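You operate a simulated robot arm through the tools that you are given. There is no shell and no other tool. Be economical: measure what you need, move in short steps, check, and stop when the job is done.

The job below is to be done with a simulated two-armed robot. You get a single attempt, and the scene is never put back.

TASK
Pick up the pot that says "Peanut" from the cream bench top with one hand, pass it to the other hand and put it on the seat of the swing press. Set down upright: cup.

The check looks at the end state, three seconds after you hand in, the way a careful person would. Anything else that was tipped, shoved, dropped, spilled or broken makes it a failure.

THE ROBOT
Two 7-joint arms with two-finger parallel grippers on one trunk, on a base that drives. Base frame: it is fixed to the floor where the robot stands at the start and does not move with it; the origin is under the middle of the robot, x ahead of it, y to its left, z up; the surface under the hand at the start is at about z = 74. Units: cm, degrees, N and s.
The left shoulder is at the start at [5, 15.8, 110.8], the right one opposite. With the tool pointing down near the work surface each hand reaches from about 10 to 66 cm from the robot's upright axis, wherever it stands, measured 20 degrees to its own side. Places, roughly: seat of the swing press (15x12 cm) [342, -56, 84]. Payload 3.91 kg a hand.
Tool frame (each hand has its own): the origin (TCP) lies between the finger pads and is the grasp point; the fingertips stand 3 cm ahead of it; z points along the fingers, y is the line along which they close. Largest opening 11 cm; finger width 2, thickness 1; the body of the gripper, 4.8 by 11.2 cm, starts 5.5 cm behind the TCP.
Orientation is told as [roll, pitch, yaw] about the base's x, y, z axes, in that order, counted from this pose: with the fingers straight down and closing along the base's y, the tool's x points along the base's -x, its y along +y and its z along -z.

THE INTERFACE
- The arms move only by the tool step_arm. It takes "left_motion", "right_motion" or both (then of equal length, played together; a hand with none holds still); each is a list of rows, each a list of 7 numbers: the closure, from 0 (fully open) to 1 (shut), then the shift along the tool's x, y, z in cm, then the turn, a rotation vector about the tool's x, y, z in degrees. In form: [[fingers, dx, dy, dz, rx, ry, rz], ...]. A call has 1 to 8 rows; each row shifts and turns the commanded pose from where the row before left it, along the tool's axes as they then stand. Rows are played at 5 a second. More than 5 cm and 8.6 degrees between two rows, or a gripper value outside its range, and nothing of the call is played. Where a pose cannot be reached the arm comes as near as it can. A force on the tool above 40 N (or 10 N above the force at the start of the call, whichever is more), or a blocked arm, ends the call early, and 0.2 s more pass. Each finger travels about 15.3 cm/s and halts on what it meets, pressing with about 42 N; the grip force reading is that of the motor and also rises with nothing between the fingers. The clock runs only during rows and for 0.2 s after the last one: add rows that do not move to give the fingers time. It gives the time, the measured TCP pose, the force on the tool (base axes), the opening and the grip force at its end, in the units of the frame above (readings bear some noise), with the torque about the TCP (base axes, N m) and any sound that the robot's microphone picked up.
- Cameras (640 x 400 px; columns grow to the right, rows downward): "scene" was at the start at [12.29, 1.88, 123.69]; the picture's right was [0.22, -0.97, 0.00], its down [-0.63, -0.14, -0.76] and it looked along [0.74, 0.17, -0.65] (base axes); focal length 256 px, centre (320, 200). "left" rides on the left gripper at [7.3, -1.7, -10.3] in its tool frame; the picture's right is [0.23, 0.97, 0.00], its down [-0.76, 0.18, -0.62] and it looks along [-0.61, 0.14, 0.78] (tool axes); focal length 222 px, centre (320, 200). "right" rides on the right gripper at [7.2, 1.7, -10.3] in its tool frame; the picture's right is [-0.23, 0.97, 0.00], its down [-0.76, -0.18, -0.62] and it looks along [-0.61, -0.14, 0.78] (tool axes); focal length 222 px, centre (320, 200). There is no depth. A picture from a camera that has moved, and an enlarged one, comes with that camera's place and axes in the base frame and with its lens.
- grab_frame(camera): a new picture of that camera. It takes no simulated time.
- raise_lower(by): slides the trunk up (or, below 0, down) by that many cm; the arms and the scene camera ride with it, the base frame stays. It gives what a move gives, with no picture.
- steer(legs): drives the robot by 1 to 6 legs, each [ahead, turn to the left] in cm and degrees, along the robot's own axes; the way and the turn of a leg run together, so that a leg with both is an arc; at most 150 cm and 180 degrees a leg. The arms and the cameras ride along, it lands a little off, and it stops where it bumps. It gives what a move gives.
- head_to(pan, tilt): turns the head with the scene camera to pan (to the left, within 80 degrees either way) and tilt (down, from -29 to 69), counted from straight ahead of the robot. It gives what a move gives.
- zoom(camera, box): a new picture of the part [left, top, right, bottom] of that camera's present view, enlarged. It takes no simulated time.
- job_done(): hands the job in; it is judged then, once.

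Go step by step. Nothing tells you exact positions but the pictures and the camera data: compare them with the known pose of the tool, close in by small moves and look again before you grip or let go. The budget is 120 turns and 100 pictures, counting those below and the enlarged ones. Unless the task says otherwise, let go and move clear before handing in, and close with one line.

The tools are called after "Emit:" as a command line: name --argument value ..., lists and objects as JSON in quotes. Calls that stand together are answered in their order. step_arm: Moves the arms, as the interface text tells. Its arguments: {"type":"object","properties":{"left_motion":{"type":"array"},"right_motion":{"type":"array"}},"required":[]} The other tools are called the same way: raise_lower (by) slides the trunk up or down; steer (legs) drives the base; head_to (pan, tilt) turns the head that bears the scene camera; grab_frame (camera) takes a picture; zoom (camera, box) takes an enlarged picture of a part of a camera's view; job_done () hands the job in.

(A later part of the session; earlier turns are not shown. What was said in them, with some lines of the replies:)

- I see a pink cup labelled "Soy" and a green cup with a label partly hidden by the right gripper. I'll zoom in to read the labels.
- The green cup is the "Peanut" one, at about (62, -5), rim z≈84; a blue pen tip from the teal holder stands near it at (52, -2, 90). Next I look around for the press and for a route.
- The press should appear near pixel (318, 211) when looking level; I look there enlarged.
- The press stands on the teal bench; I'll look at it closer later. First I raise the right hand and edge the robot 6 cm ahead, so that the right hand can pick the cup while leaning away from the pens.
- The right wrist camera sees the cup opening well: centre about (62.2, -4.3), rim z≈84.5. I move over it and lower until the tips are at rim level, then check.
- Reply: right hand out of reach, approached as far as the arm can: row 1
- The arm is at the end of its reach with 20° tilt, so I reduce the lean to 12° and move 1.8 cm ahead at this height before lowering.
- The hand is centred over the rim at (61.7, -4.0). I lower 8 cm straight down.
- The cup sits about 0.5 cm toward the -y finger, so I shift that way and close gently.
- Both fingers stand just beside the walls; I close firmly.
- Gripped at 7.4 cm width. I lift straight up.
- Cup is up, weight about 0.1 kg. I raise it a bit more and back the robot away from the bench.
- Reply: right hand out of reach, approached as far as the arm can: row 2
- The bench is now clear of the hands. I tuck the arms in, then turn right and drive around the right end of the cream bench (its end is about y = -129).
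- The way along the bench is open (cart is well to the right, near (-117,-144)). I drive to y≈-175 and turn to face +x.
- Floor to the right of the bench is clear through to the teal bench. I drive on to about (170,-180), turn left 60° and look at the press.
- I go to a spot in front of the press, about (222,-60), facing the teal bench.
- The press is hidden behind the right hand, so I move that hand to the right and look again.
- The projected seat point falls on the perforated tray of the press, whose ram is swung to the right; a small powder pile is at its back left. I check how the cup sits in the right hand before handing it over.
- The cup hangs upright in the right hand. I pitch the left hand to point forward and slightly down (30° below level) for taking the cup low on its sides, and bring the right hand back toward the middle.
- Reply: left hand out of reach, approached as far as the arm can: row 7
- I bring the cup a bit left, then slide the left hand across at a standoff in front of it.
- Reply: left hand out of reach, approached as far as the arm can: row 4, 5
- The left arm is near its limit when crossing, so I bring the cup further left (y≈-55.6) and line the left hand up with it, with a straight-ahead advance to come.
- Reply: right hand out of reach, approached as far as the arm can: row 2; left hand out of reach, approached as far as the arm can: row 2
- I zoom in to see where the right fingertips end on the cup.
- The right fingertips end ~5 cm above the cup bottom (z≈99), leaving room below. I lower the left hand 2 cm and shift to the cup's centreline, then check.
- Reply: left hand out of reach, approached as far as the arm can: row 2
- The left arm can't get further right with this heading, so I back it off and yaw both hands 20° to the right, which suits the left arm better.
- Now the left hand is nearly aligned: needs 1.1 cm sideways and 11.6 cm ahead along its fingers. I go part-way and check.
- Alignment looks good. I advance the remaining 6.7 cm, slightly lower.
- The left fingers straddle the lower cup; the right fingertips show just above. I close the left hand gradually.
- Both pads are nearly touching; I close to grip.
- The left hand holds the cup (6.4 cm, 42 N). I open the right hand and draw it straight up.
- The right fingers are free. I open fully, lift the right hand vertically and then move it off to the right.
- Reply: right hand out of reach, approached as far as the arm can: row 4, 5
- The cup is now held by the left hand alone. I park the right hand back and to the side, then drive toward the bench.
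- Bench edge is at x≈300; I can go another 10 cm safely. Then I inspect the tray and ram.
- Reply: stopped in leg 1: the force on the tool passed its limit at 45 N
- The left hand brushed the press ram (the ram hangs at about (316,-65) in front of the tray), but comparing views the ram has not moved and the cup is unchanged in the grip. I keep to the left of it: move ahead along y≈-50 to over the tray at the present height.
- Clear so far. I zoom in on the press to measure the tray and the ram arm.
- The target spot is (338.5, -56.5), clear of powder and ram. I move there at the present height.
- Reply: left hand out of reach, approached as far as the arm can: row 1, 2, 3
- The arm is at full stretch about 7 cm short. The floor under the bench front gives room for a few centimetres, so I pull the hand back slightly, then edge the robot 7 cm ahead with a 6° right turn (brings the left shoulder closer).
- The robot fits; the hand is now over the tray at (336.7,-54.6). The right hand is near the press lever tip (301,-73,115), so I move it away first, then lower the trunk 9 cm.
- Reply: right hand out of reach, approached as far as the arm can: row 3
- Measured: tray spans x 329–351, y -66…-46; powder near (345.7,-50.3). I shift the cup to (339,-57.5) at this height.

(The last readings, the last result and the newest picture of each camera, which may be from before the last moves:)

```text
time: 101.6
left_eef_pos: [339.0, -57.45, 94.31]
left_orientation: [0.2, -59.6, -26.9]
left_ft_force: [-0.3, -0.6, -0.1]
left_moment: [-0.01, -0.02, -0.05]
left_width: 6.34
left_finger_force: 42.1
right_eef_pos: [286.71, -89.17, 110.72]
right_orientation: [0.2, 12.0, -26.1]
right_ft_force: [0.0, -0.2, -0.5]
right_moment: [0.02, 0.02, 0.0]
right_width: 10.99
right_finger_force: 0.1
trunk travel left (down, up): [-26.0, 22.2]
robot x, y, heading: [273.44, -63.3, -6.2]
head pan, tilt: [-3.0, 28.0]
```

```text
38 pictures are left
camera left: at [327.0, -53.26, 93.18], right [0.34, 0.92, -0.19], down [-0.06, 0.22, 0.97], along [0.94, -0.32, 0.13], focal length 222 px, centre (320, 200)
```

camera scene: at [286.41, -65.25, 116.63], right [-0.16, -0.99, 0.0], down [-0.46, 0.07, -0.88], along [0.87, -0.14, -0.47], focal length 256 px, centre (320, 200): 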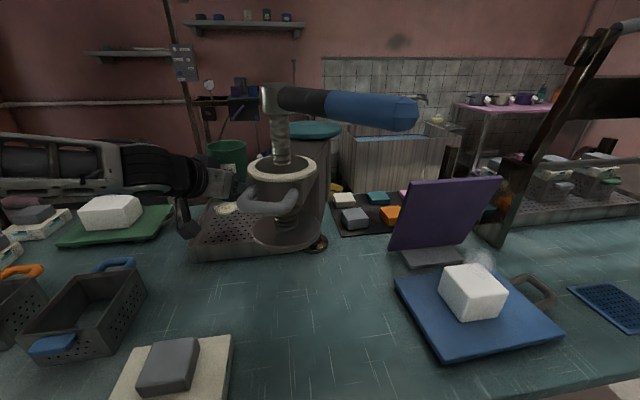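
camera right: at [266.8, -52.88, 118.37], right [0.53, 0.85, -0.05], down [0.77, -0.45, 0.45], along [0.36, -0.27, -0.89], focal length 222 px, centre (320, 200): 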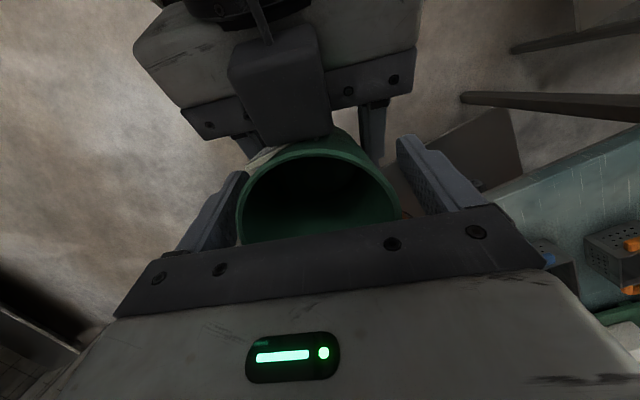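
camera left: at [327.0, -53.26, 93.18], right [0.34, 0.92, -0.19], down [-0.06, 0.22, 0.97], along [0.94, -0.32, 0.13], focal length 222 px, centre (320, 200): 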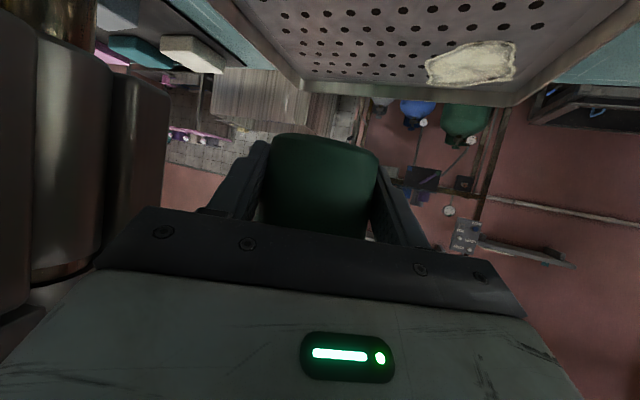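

Position is (339,-57.45) with about 5 cm to the press column. I lower 5 cm with the trunk and check from the side.

Emit:
raise_lower --by -5

Emit:
zoom --camera "scene" --box '[160, 80, 360, 270]'

Emit:
grab_frame --camera "left"

```text
time: 102.6
left_eef_pos: [338.93, -57.35, 89.25]
left_orientation: [0.3, -59.4, -27.0]
left_ft_force: [-0.3, -0.4, -1.1]
left_moment: [-0.01, 0.02, -0.01]
left_width: 6.34
left_finger_force: 41.9
right_eef_pos: [286.66, -89.23, 105.69]
right_orientation: [0.1, 12.0, -26.1]
right_ft_force: [-0.5, 0.1, -0.4]
right_moment: [0.0, 0.01, -0.02]
right_width: 10.99
right_finger_force: 0.0
trunk travel left (down, up): [-21.0, 27.2]
robot x, y, heading: [273.06, -63.59, -6.3]
head pan, tilt: [-3.0, 28.0]
```

```text
2.11 times, centred on (260, 175) of scene
camera zoom: at [286.4, -65.25, 111.62], right [-0.16, -0.99, 0.0], down [-0.46, 0.07, -0.88], along [0.87, -0.14, -0.47], focal length 539 px, centre (446, 253)
```

zoom: 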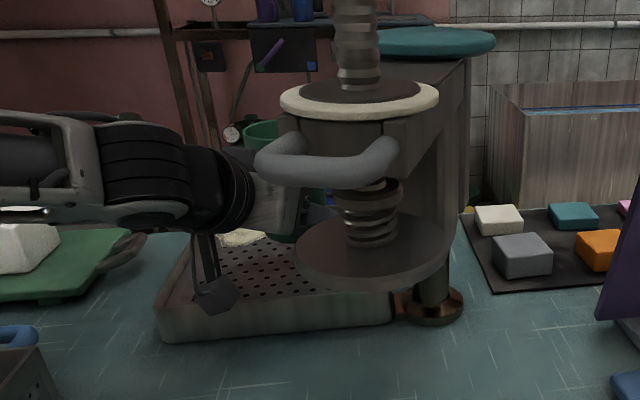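

```text
36 pictures are left
camera left: at [326.99, -53.24, 88.19], right [0.34, 0.92, -0.19], down [-0.06, 0.22, 0.97], along [0.94, -0.32, 0.13], focal length 222 px, centre (320, 200)
```

left: 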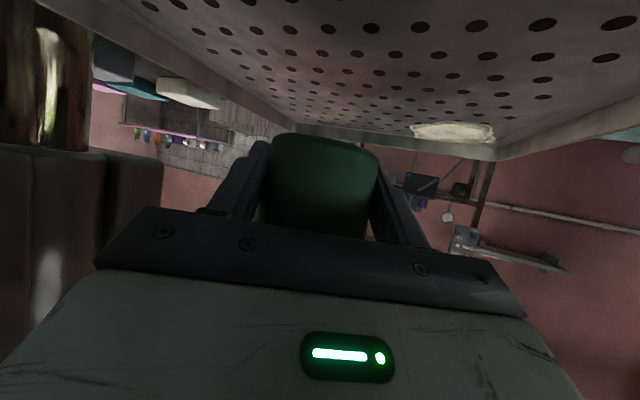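

The wrist camera body would come close to the tray's front rim, so I shift back to x≈337.7 before the last 2.7 cm, then lower in small steps.

Emit:
step_arm --left_motion '[[0.65, 0.56, -0.57, -0.96, 0, 0, 0], [0.65, 0.65, 0, 0.38, 0, 0, 0], [0.65, 0.65, 0, 0.38, 0, 0, 0], [0.65, 0, 0, 0, 0, 0, 0]]'

Emit:
grab_frame --camera "left"

Emit:
zoom --camera "scene" --box '[160, 130, 320, 260]'

```text
time: 103.6
left_eef_pos: [337.8, -57.51, 87.63]
left_orientation: [0.4, -59.5, -27.1]
left_ft_force: [-0.1, 0.2, 0.4]
left_moment: [0.01, 0.0, -0.03]
left_width: 6.33
left_finger_force: 42.4
right_eef_pos: [286.66, -89.3, 105.83]
right_orientation: [0.1, 12.0, -26.1]
right_ft_force: [-0.6, -0.5, -0.6]
right_moment: [0.04, 0.0, -0.01]
right_width: 10.99
right_finger_force: 0.0
trunk travel left (down, up): [-21.0, 27.2]
robot x, y, heading: [273.05, -63.39, -6.1]
head pan, tilt: [-3.0, 28.0]
```

```text
35 pictures are left
camera left: at [325.77, -53.37, 86.71], right [0.34, 0.92, -0.19], down [-0.06, 0.22, 0.97], along [0.94, -0.32, 0.13], focal length 222 px, centre (320, 200)
```

left: 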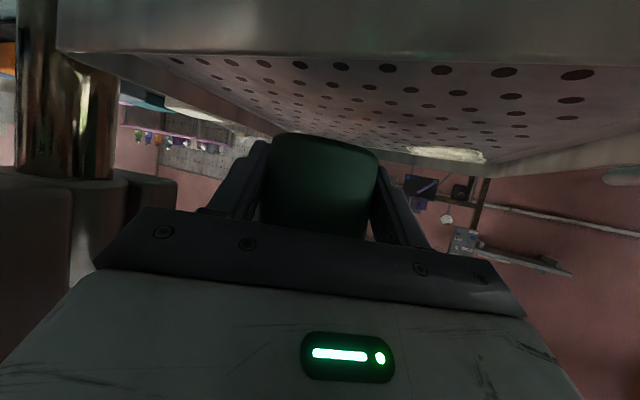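

```text
3.08 times, centred on (240, 195) of scene
camera zoom: at [286.42, -65.26, 111.62], right [-0.16, -0.99, 0.0], down [-0.46, 0.07, -0.88], along [0.87, -0.14, -0.47], focal length 788 px, centre (566, 215)
```

zoom: 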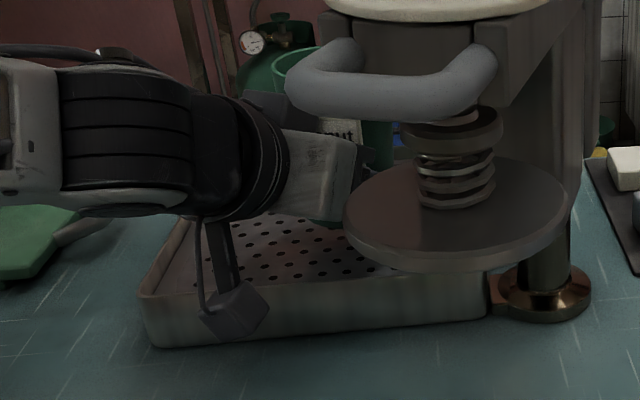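

The camera stays in front of the rim with a few centimetres to spare. I keep lowering in small steps until contact shows.

Emit:
step_arm --left_motion '[[0.65, 0.34, 0, 0.2, 0, 0, 0], [0.65, 0.26, 0, 0.15, 0, 0, 0], [0.65, 0, 0, 0, 0, 0, 0]]'

Emit:
grab_frame --camera "left"

```text
time: 104.4
left_eef_pos: [337.72, -57.47, 87.07]
left_orientation: [0.3, -59.5, -27.0]
left_ft_force: [-0.7, 0.8, -0.8]
left_moment: [-0.01, 0.03, 0.01]
left_width: 6.31
left_finger_force: 42.1
right_eef_pos: [286.59, -89.28, 105.83]
right_orientation: [0.2, 12.0, -26.1]
right_ft_force: [-0.6, -0.6, -0.2]
right_moment: [0.01, -0.01, 0.0]
right_width: 10.99
right_finger_force: 0.0
trunk travel left (down, up): [-21.0, 27.2]
robot x, y, heading: [273.44, -63.08, -6.1]
head pan, tilt: [-3.0, 28.0]
```

```text
33 pictures are left
camera left: at [325.71, -53.31, 86.02], right [0.34, 0.92, -0.19], down [-0.06, 0.22, 0.97], along [0.94, -0.32, 0.13], focal length 222 px, centre (320, 200)
```

left: 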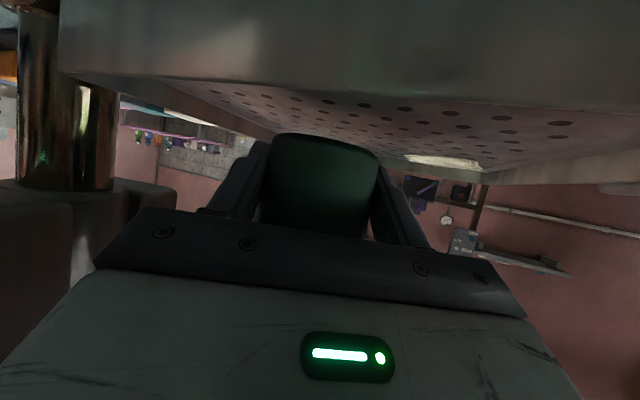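

No contact yet; I lower another half centimetre in two small steps.

Emit:
step_arm --left_motion '[[0.65, 0.22, 0, 0.13, 0, 0, 0], [0.65, 0.22, 0, 0.13, 0, 0, 0], [0.65, 0, 0, 0, 0, 0, 0]]'

Emit:
zoom --camera "left" --box '[200, 60, 460, 240]'

```text
time: 105.2
left_eef_pos: [337.82, -57.44, 86.64]
left_orientation: [0.2, -59.5, -27.0]
left_ft_force: [0.3, -0.2, -0.4]
left_moment: [-0.01, 0.0, -0.01]
left_width: 6.32
left_finger_force: 41.8
right_eef_pos: [286.72, -89.32, 105.7]
right_orientation: [0.1, 12.1, -26.1]
right_ft_force: [0.2, -0.2, -0.3]
right_moment: [-0.01, -0.02, -0.02]
right_width: 11.0
right_finger_force: 0.0
trunk travel left (down, up): [-21.0, 27.2]
robot x, y, heading: [273.36, -63.46, -6.1]
head pan, tilt: [-3.0, 28.0]
```

```text
2.22 times, centred on (330, 150) of left
camera zoom: at [325.77, -53.29, 85.52], right [0.34, 0.92, -0.19], down [-0.06, 0.22, 0.97], along [0.94, -0.32, 0.13], focal length 494 px, centre (298, 311)
```

zoom: 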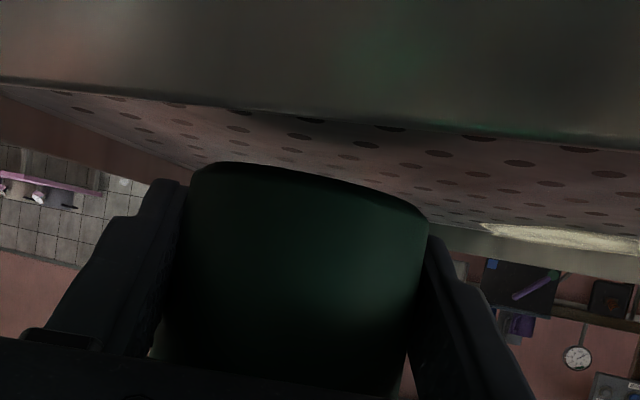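

The cup's contact shadow is closing; I continue by a few millimetres.

Emit:
step_arm --left_motion '[[0.65, 0.17, 0, 0.1, 0, 0, 0], [0.65, 0.17, 0, 0.1, 0, 0, 0], [0.65, 0, 0, 0, 0, 0, 0]]'

Emit:
zoom --camera "left" --box '[200, 60, 460, 240]'

```text
time: 106.0
left_eef_pos: [337.82, -57.41, 86.29]
left_orientation: [0.3, -59.5, -27.0]
left_ft_force: [-0.3, 0.1, -0.1]
left_moment: [0.01, 0.0, 0.0]
left_width: 6.33
left_finger_force: 42.3
right_eef_pos: [286.57, -89.33, 105.72]
right_orientation: [0.1, 12.0, -26.1]
right_ft_force: [0.8, -0.3, -1.0]
right_moment: [0.02, -0.01, 0.03]
right_width: 11.0
right_finger_force: 0.1
trunk travel left (down, up): [-21.0, 27.2]
robot x, y, heading: [273.17, -63.38, -5.9]
head pan, tilt: [-3.0, 28.0]
```

```text
2.22 times, centred on (330, 150) of left
camera zoom: at [325.78, -53.23, 85.15], right [0.34, 0.92, -0.19], down [-0.06, 0.22, 0.97], along [0.94, -0.32, 0.13], focal length 494 px, centre (298, 311)
```

zoom: 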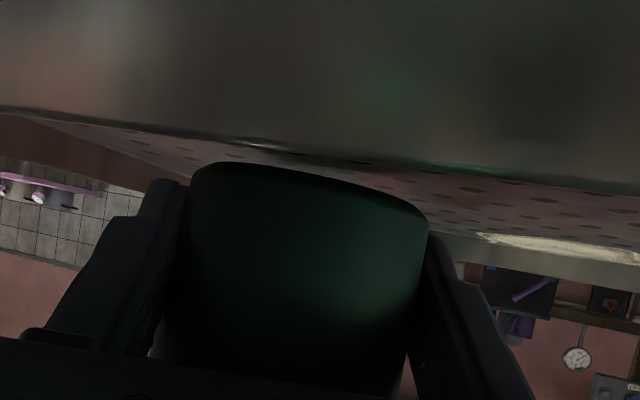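

Still free. I lower in 1.5 mm steps.

Emit:
step_arm --left_motion '[[0.65, 0.13, 0, 0.08, 0, 0, 0], [0.65, 0, 0, 0, 0, 0, 0], [0.65, 0.13, 0, 0.08, 0, 0, 0], [0.65, 0, 0, 0, 0, 0, 0]]'

Emit:
zoom --camera "left" --box '[200, 60, 460, 240]'

```text
time: 107.0
left_eef_pos: [337.75, -57.37, 85.86]
left_orientation: [0.2, -59.5, -27.1]
left_ft_force: [0.1, 0.9, 0.0]
left_moment: [0.04, 0.0, -0.03]
left_width: 6.34
left_finger_force: 41.7
right_eef_pos: [286.59, -89.17, 105.7]
right_orientation: [0.1, 12.0, -26.0]
right_ft_force: [0.0, -0.1, 0.2]
right_moment: [-0.05, -0.01, -0.01]
right_width: 10.99
right_finger_force: 0.0
trunk travel left (down, up): [-21.0, 27.2]
robot x, y, heading: [273.43, -62.95, -6.2]
head pan, tilt: [-3.0, 28.0]
```

```text
2.22 times, centred on (330, 150) of left
camera zoom: at [325.81, -53.2, 84.79], right [0.34, 0.92, -0.19], down [-0.06, 0.22, 0.97], along [0.94, -0.32, 0.13], focal length 494 px, centre (298, 311)
```

zoom: 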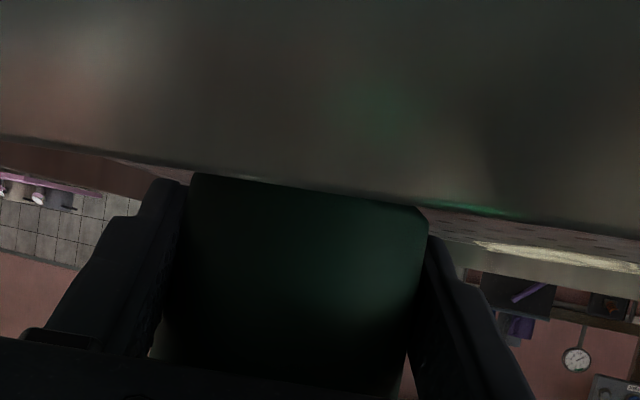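

The cup bottom is just below rim level, with the plate an estimated 0.5 cm lower. I continue in small steps watching the force.

Emit:
step_arm --left_motion '[[0.65, 0.13, 0, 0.08, 0, 0, 0], [0.65, 0, 0, 0, 0, 0, 0], [0.65, 0.13, 0, 0.08, 0, 0, 0], [0.65, 0, 0, 0, 0, 0, 0]]'

Emit:
step_arm --left_motion '[[0.65, 0.13, 0, 0.08, 0, 0, 0], [0.65, 0, 0, 0, 0, 0, 0]]'

Emit:
step_arm --left_motion '[[0.65, 0.1, 0, 0.06, 0, 0, 0], [0.65, 0, 0, 0, 0, 0, 0]]'

```text
time: 108.0
left_eef_pos: [337.83, -57.27, 85.59]
left_orientation: [0.3, -59.7, -27.0]
left_ft_force: [1.1, 1.2, 3.9]
left_moment: [-0.11, 0.02, -0.03]
left_width: 6.33
left_finger_force: 42.0
right_eef_pos: [286.51, -89.27, 105.88]
right_orientation: [0.1, 12.0, -26.1]
right_ft_force: [-0.4, 0.8, 0.1]
right_moment: [-0.01, -0.04, 0.0]
right_width: 11.01
right_finger_force: 0.0
trunk travel left (down, up): [-21.0, 27.2]
robot x, y, heading: [273.58, -63.49, -6.1]
head pan, tilt: [-3.0, 28.0]
```

```text
time: 108.6
left_eef_pos: [337.9, -57.28, 85.73]
left_orientation: [0.3, -59.8, -27.0]
left_ft_force: [1.5, 1.8, 11.5]
left_moment: [-0.23, 0.07, -0.01]
left_width: 6.33
left_finger_force: 41.7
right_eef_pos: [286.58, -89.16, 105.9]
right_orientation: [0.1, 12.0, -26.1]
right_ft_force: [-0.1, -0.3, 0.8]
right_moment: [0.02, 0.0, -0.01]
right_width: 10.98
right_finger_force: 0.2
trunk travel left (down, up): [-21.0, 27.2]
robot x, y, heading: [273.32, -63.53, -6.3]
head pan, tilt: [-3.0, 28.0]
```

```text
time: 109.2
left_eef_pos: [337.75, -57.41, 85.74]
left_orientation: [0.3, -59.9, -27.0]
left_ft_force: [3.4, 1.5, 16.7]
left_moment: [-0.33, 0.11, 0.03]
left_width: 6.33
left_finger_force: 42.4
right_eef_pos: [286.45, -89.28, 105.83]
right_orientation: [0.1, 11.9, -26.1]
right_ft_force: [-0.7, -0.5, 0.7]
right_moment: [0.01, 0.01, 0.04]
right_width: 11.01
right_finger_force: 0.0
trunk travel left (down, up): [-21.0, 27.2]
robot x, y, heading: [273.4, -63.12, -6.1]
head pan, tilt: [-3.0, 28.0]
```

Contact with the plate at z≈85.6. I ease off the pressure and open slowly.

Emit:
step_arm --left_motion '[[0.65, -0.19, 0, -0.11, 0, 0, 0], [0.65, 0, 0, 0, 0, 0, 0]]'

Emit:
step_arm --left_motion '[[0.4, 0, 0, 0, 0, 0, 0], [0.36, 0, 0, 0, 0, 0, 0], [0.3, 0, 0, 0, 0, 0, 0], [0.22, 0, 0, 0, 0, 0, 0], [0.22, 0, 0, 0, 0, 0, 0]]'

Emit:
grab_frame --camera "left"

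Emit:
zoom --camera "scene" --box '[160, 130, 320, 260]'

```text
time: 109.8
left_eef_pos: [337.8, -57.28, 85.68]
left_orientation: [0.3, -59.7, -27.0]
left_ft_force: [3.5, 0.5, 15.8]
left_moment: [-0.38, 0.02, 0.08]
left_width: 6.33
left_finger_force: 41.8
right_eef_pos: [286.51, -89.34, 105.83]
right_orientation: [0.1, 11.9, -26.1]
right_ft_force: [-0.3, -0.7, 0.6]
right_moment: [0.01, 0.0, 0.01]
right_width: 11.02
right_finger_force: 0.0
trunk travel left (down, up): [-21.0, 27.2]
robot x, y, heading: [273.07, -63.2, -6.0]
head pan, tilt: [-3.0, 28.0]
```

```text
time: 111.0
left_eef_pos: [337.76, -57.34, 85.5]
left_orientation: [0.2, -59.5, -27.0]
left_ft_force: [-1.3, 3.1, 4.9]
left_moment: [-0.18, 0.04, -0.1]
left_width: 8.45
left_finger_force: 0.1
right_eef_pos: [286.6, -89.26, 105.74]
right_orientation: [0.1, 12.0, -26.0]
right_ft_force: [-0.1, 0.3, 0.3]
right_moment: [0.0, 0.02, 0.03]
right_width: 10.99
right_finger_force: 0.1
trunk travel left (down, up): [-21.0, 27.2]
robot x, y, heading: [273.46, -63.36, -6.0]
head pan, tilt: [-3.0, 28.0]
```

```text
29 pictures are left
camera left: at [325.72, -53.26, 84.38], right [0.34, 0.92, -0.19], down [-0.05, 0.22, 0.97], along [0.94, -0.32, 0.13], focal length 222 px, centre (320, 200)
```

left: 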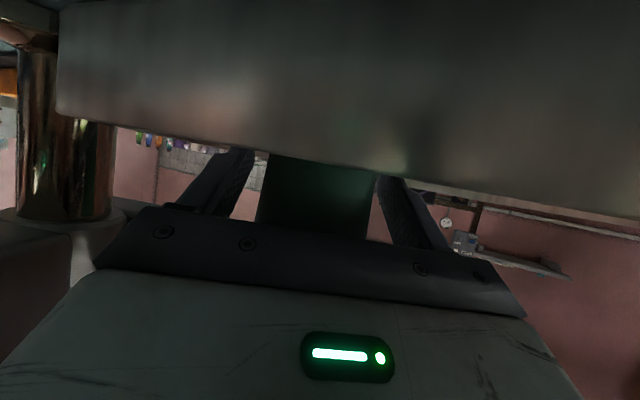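

```text
3.08 times, centred on (240, 195) of scene
camera zoom: at [286.35, -65.24, 111.63], right [-0.16, -0.99, 0.0], down [-0.46, 0.07, -0.88], along [0.87, -0.14, -0.47], focal length 788 px, centre (566, 215)
```

zoom: 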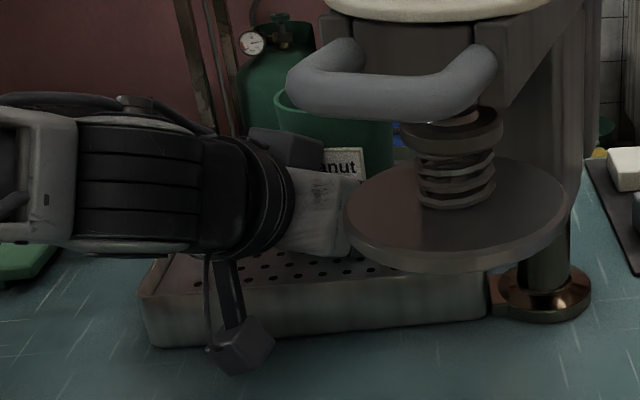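

The cup is released and stands on the plate with fingers clear on both sides. I open a little more and withdraw back along the fingers.

Emit:
step_arm --left_motion '[[0.15, -0.2, 0, -0.12, 0, 0, 0], [0.12, 0, 0, -1, 0, 0, 0], [0.12, 0, 0, -2, 0, 0, 0], [0.12, 0, 0, -3, 0, 0, 0], [0.12, 0, 0, 0, 0, 0, 0]]'

Emit:
grab_frame --camera "left"

Emit:
zoom --camera "scene" --box '[140, 110, 320, 260]'

```text
time: 112.2
left_eef_pos: [333.05, -55.19, 88.61]
left_orientation: [0.3, -59.6, -27.0]
left_ft_force: [0.3, 0.1, 0.6]
left_moment: [0.01, 0.0, 0.0]
left_width: 9.67
left_finger_force: 0.1
right_eef_pos: [286.64, -89.2, 105.83]
right_orientation: [0.0, 12.1, -26.0]
right_ft_force: [0.6, -0.4, 0.2]
right_moment: [-0.02, 0.01, 0.02]
right_width: 10.98
right_finger_force: 0.0
trunk travel left (down, up): [-21.0, 27.2]
robot x, y, heading: [273.64, -63.45, -6.3]
head pan, tilt: [-3.0, 28.0]
```

```text
27 pictures are left
camera left: at [321.23, -51.04, 87.52], right [0.34, 0.92, -0.19], down [-0.06, 0.22, 0.97], along [0.94, -0.32, 0.13], focal length 222 px, centre (320, 200)
```

left: 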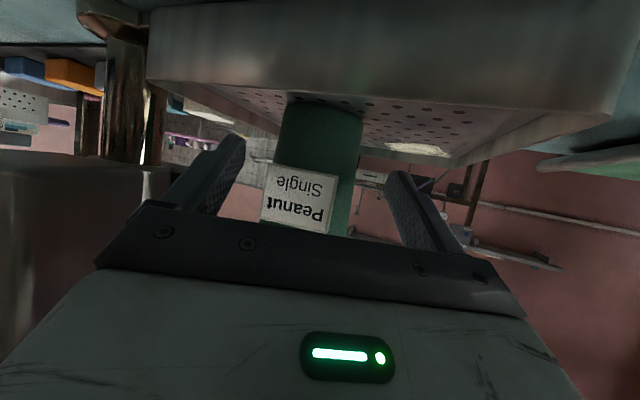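

```text
2.67 times, centred on (230, 185) of scene
camera zoom: at [286.4, -65.25, 111.62], right [-0.16, -0.99, 0.0], down [-0.46, 0.07, -0.88], along [0.87, -0.14, -0.47], focal length 683 px, centre (560, 240)
```

zoom: 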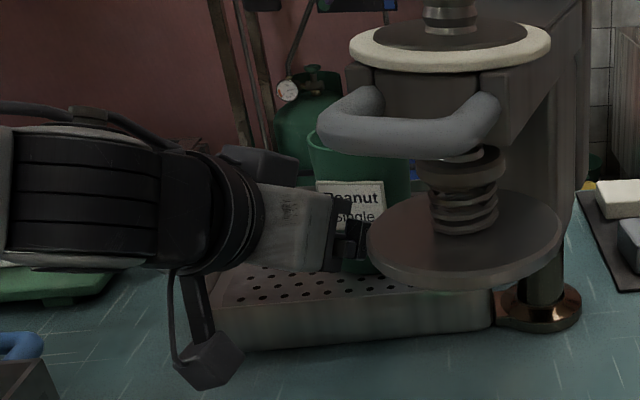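

The cup stands upright on the tray and the fingers are almost clear. I retract further, then up and away.

Emit:
step_arm --left_motion '[[0.12, 0, 0.5, -3, 0, 0, 0], [0.12, 0, 1, -3, 0, 0, 0], [0.12, 0, 1, -3, 0, 0, 0], [0.12, -3, 2, -2, 0, 0, 0], [0.12, -3, 2, -2, 0, 0, 0], [0.12, 0, 0, 0, 0, 0, 0]]'

Emit:
zoom --camera "scene" --box '[140, 80, 380, 260]'

Emit:
grab_frame --camera "left"

```text
time: 113.6
left_eef_pos: [328.69, -45.5, 100.7]
left_orientation: [0.4, -59.5, -27.0]
left_ft_force: [0.0, -0.4, -0.4]
left_moment: [0.01, 0.02, 0.0]
left_width: 9.67
left_finger_force: 0.1
right_eef_pos: [286.65, -89.16, 105.73]
right_orientation: [0.1, 11.9, -26.1]
right_ft_force: [-0.4, -0.4, 0.0]
right_moment: [-0.05, -0.01, -0.01]
right_width: 11.04
right_finger_force: 0.1
trunk travel left (down, up): [-21.0, 27.2]
robot x, y, heading: [273.38, -63.28, -6.0]
head pan, tilt: [-3.0, 28.0]
```

```text
2.22 times, centred on (260, 170) of scene
camera zoom: at [286.4, -65.26, 111.62], right [-0.16, -0.99, 0.0], down [-0.46, 0.07, -0.88], along [0.87, -0.14, -0.47], focal length 569 px, centre (453, 267)
```

zoom: 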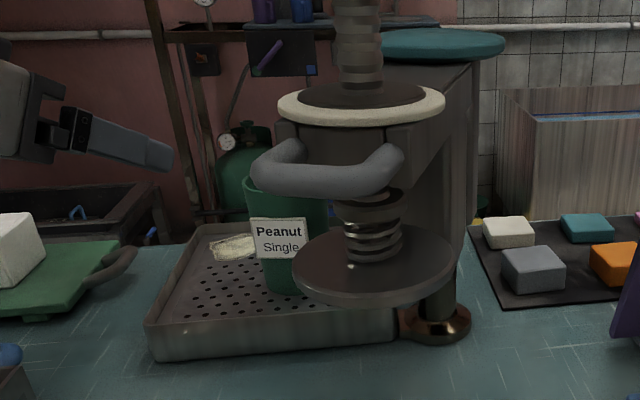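

```text
24 pictures are left
camera left: at [316.7, -41.35, 99.61], right [0.34, 0.92, -0.19], down [-0.06, 0.22, 0.97], along [0.94, -0.32, 0.13], focal length 222 px, centre (320, 200)
```

left: 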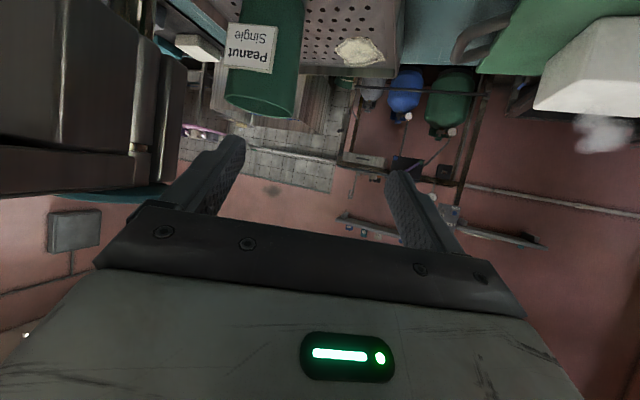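

The "Peanut" cup stands upright on the press seat, clear of the powder and the ram, and both hands are well away from it. I hand in.

Emit:
job_done

```text
The job is handed in.
```

I picked up the "Peanut" cup with the right hand, passed it to the left hand in mid-air, and set it upright on the swing press seat, then moved both hands clear. While I was driving up, the left hand bumped the press ram (45 N). Comparing pictures from before and after, the ram stayed put to within about half a centimetre.
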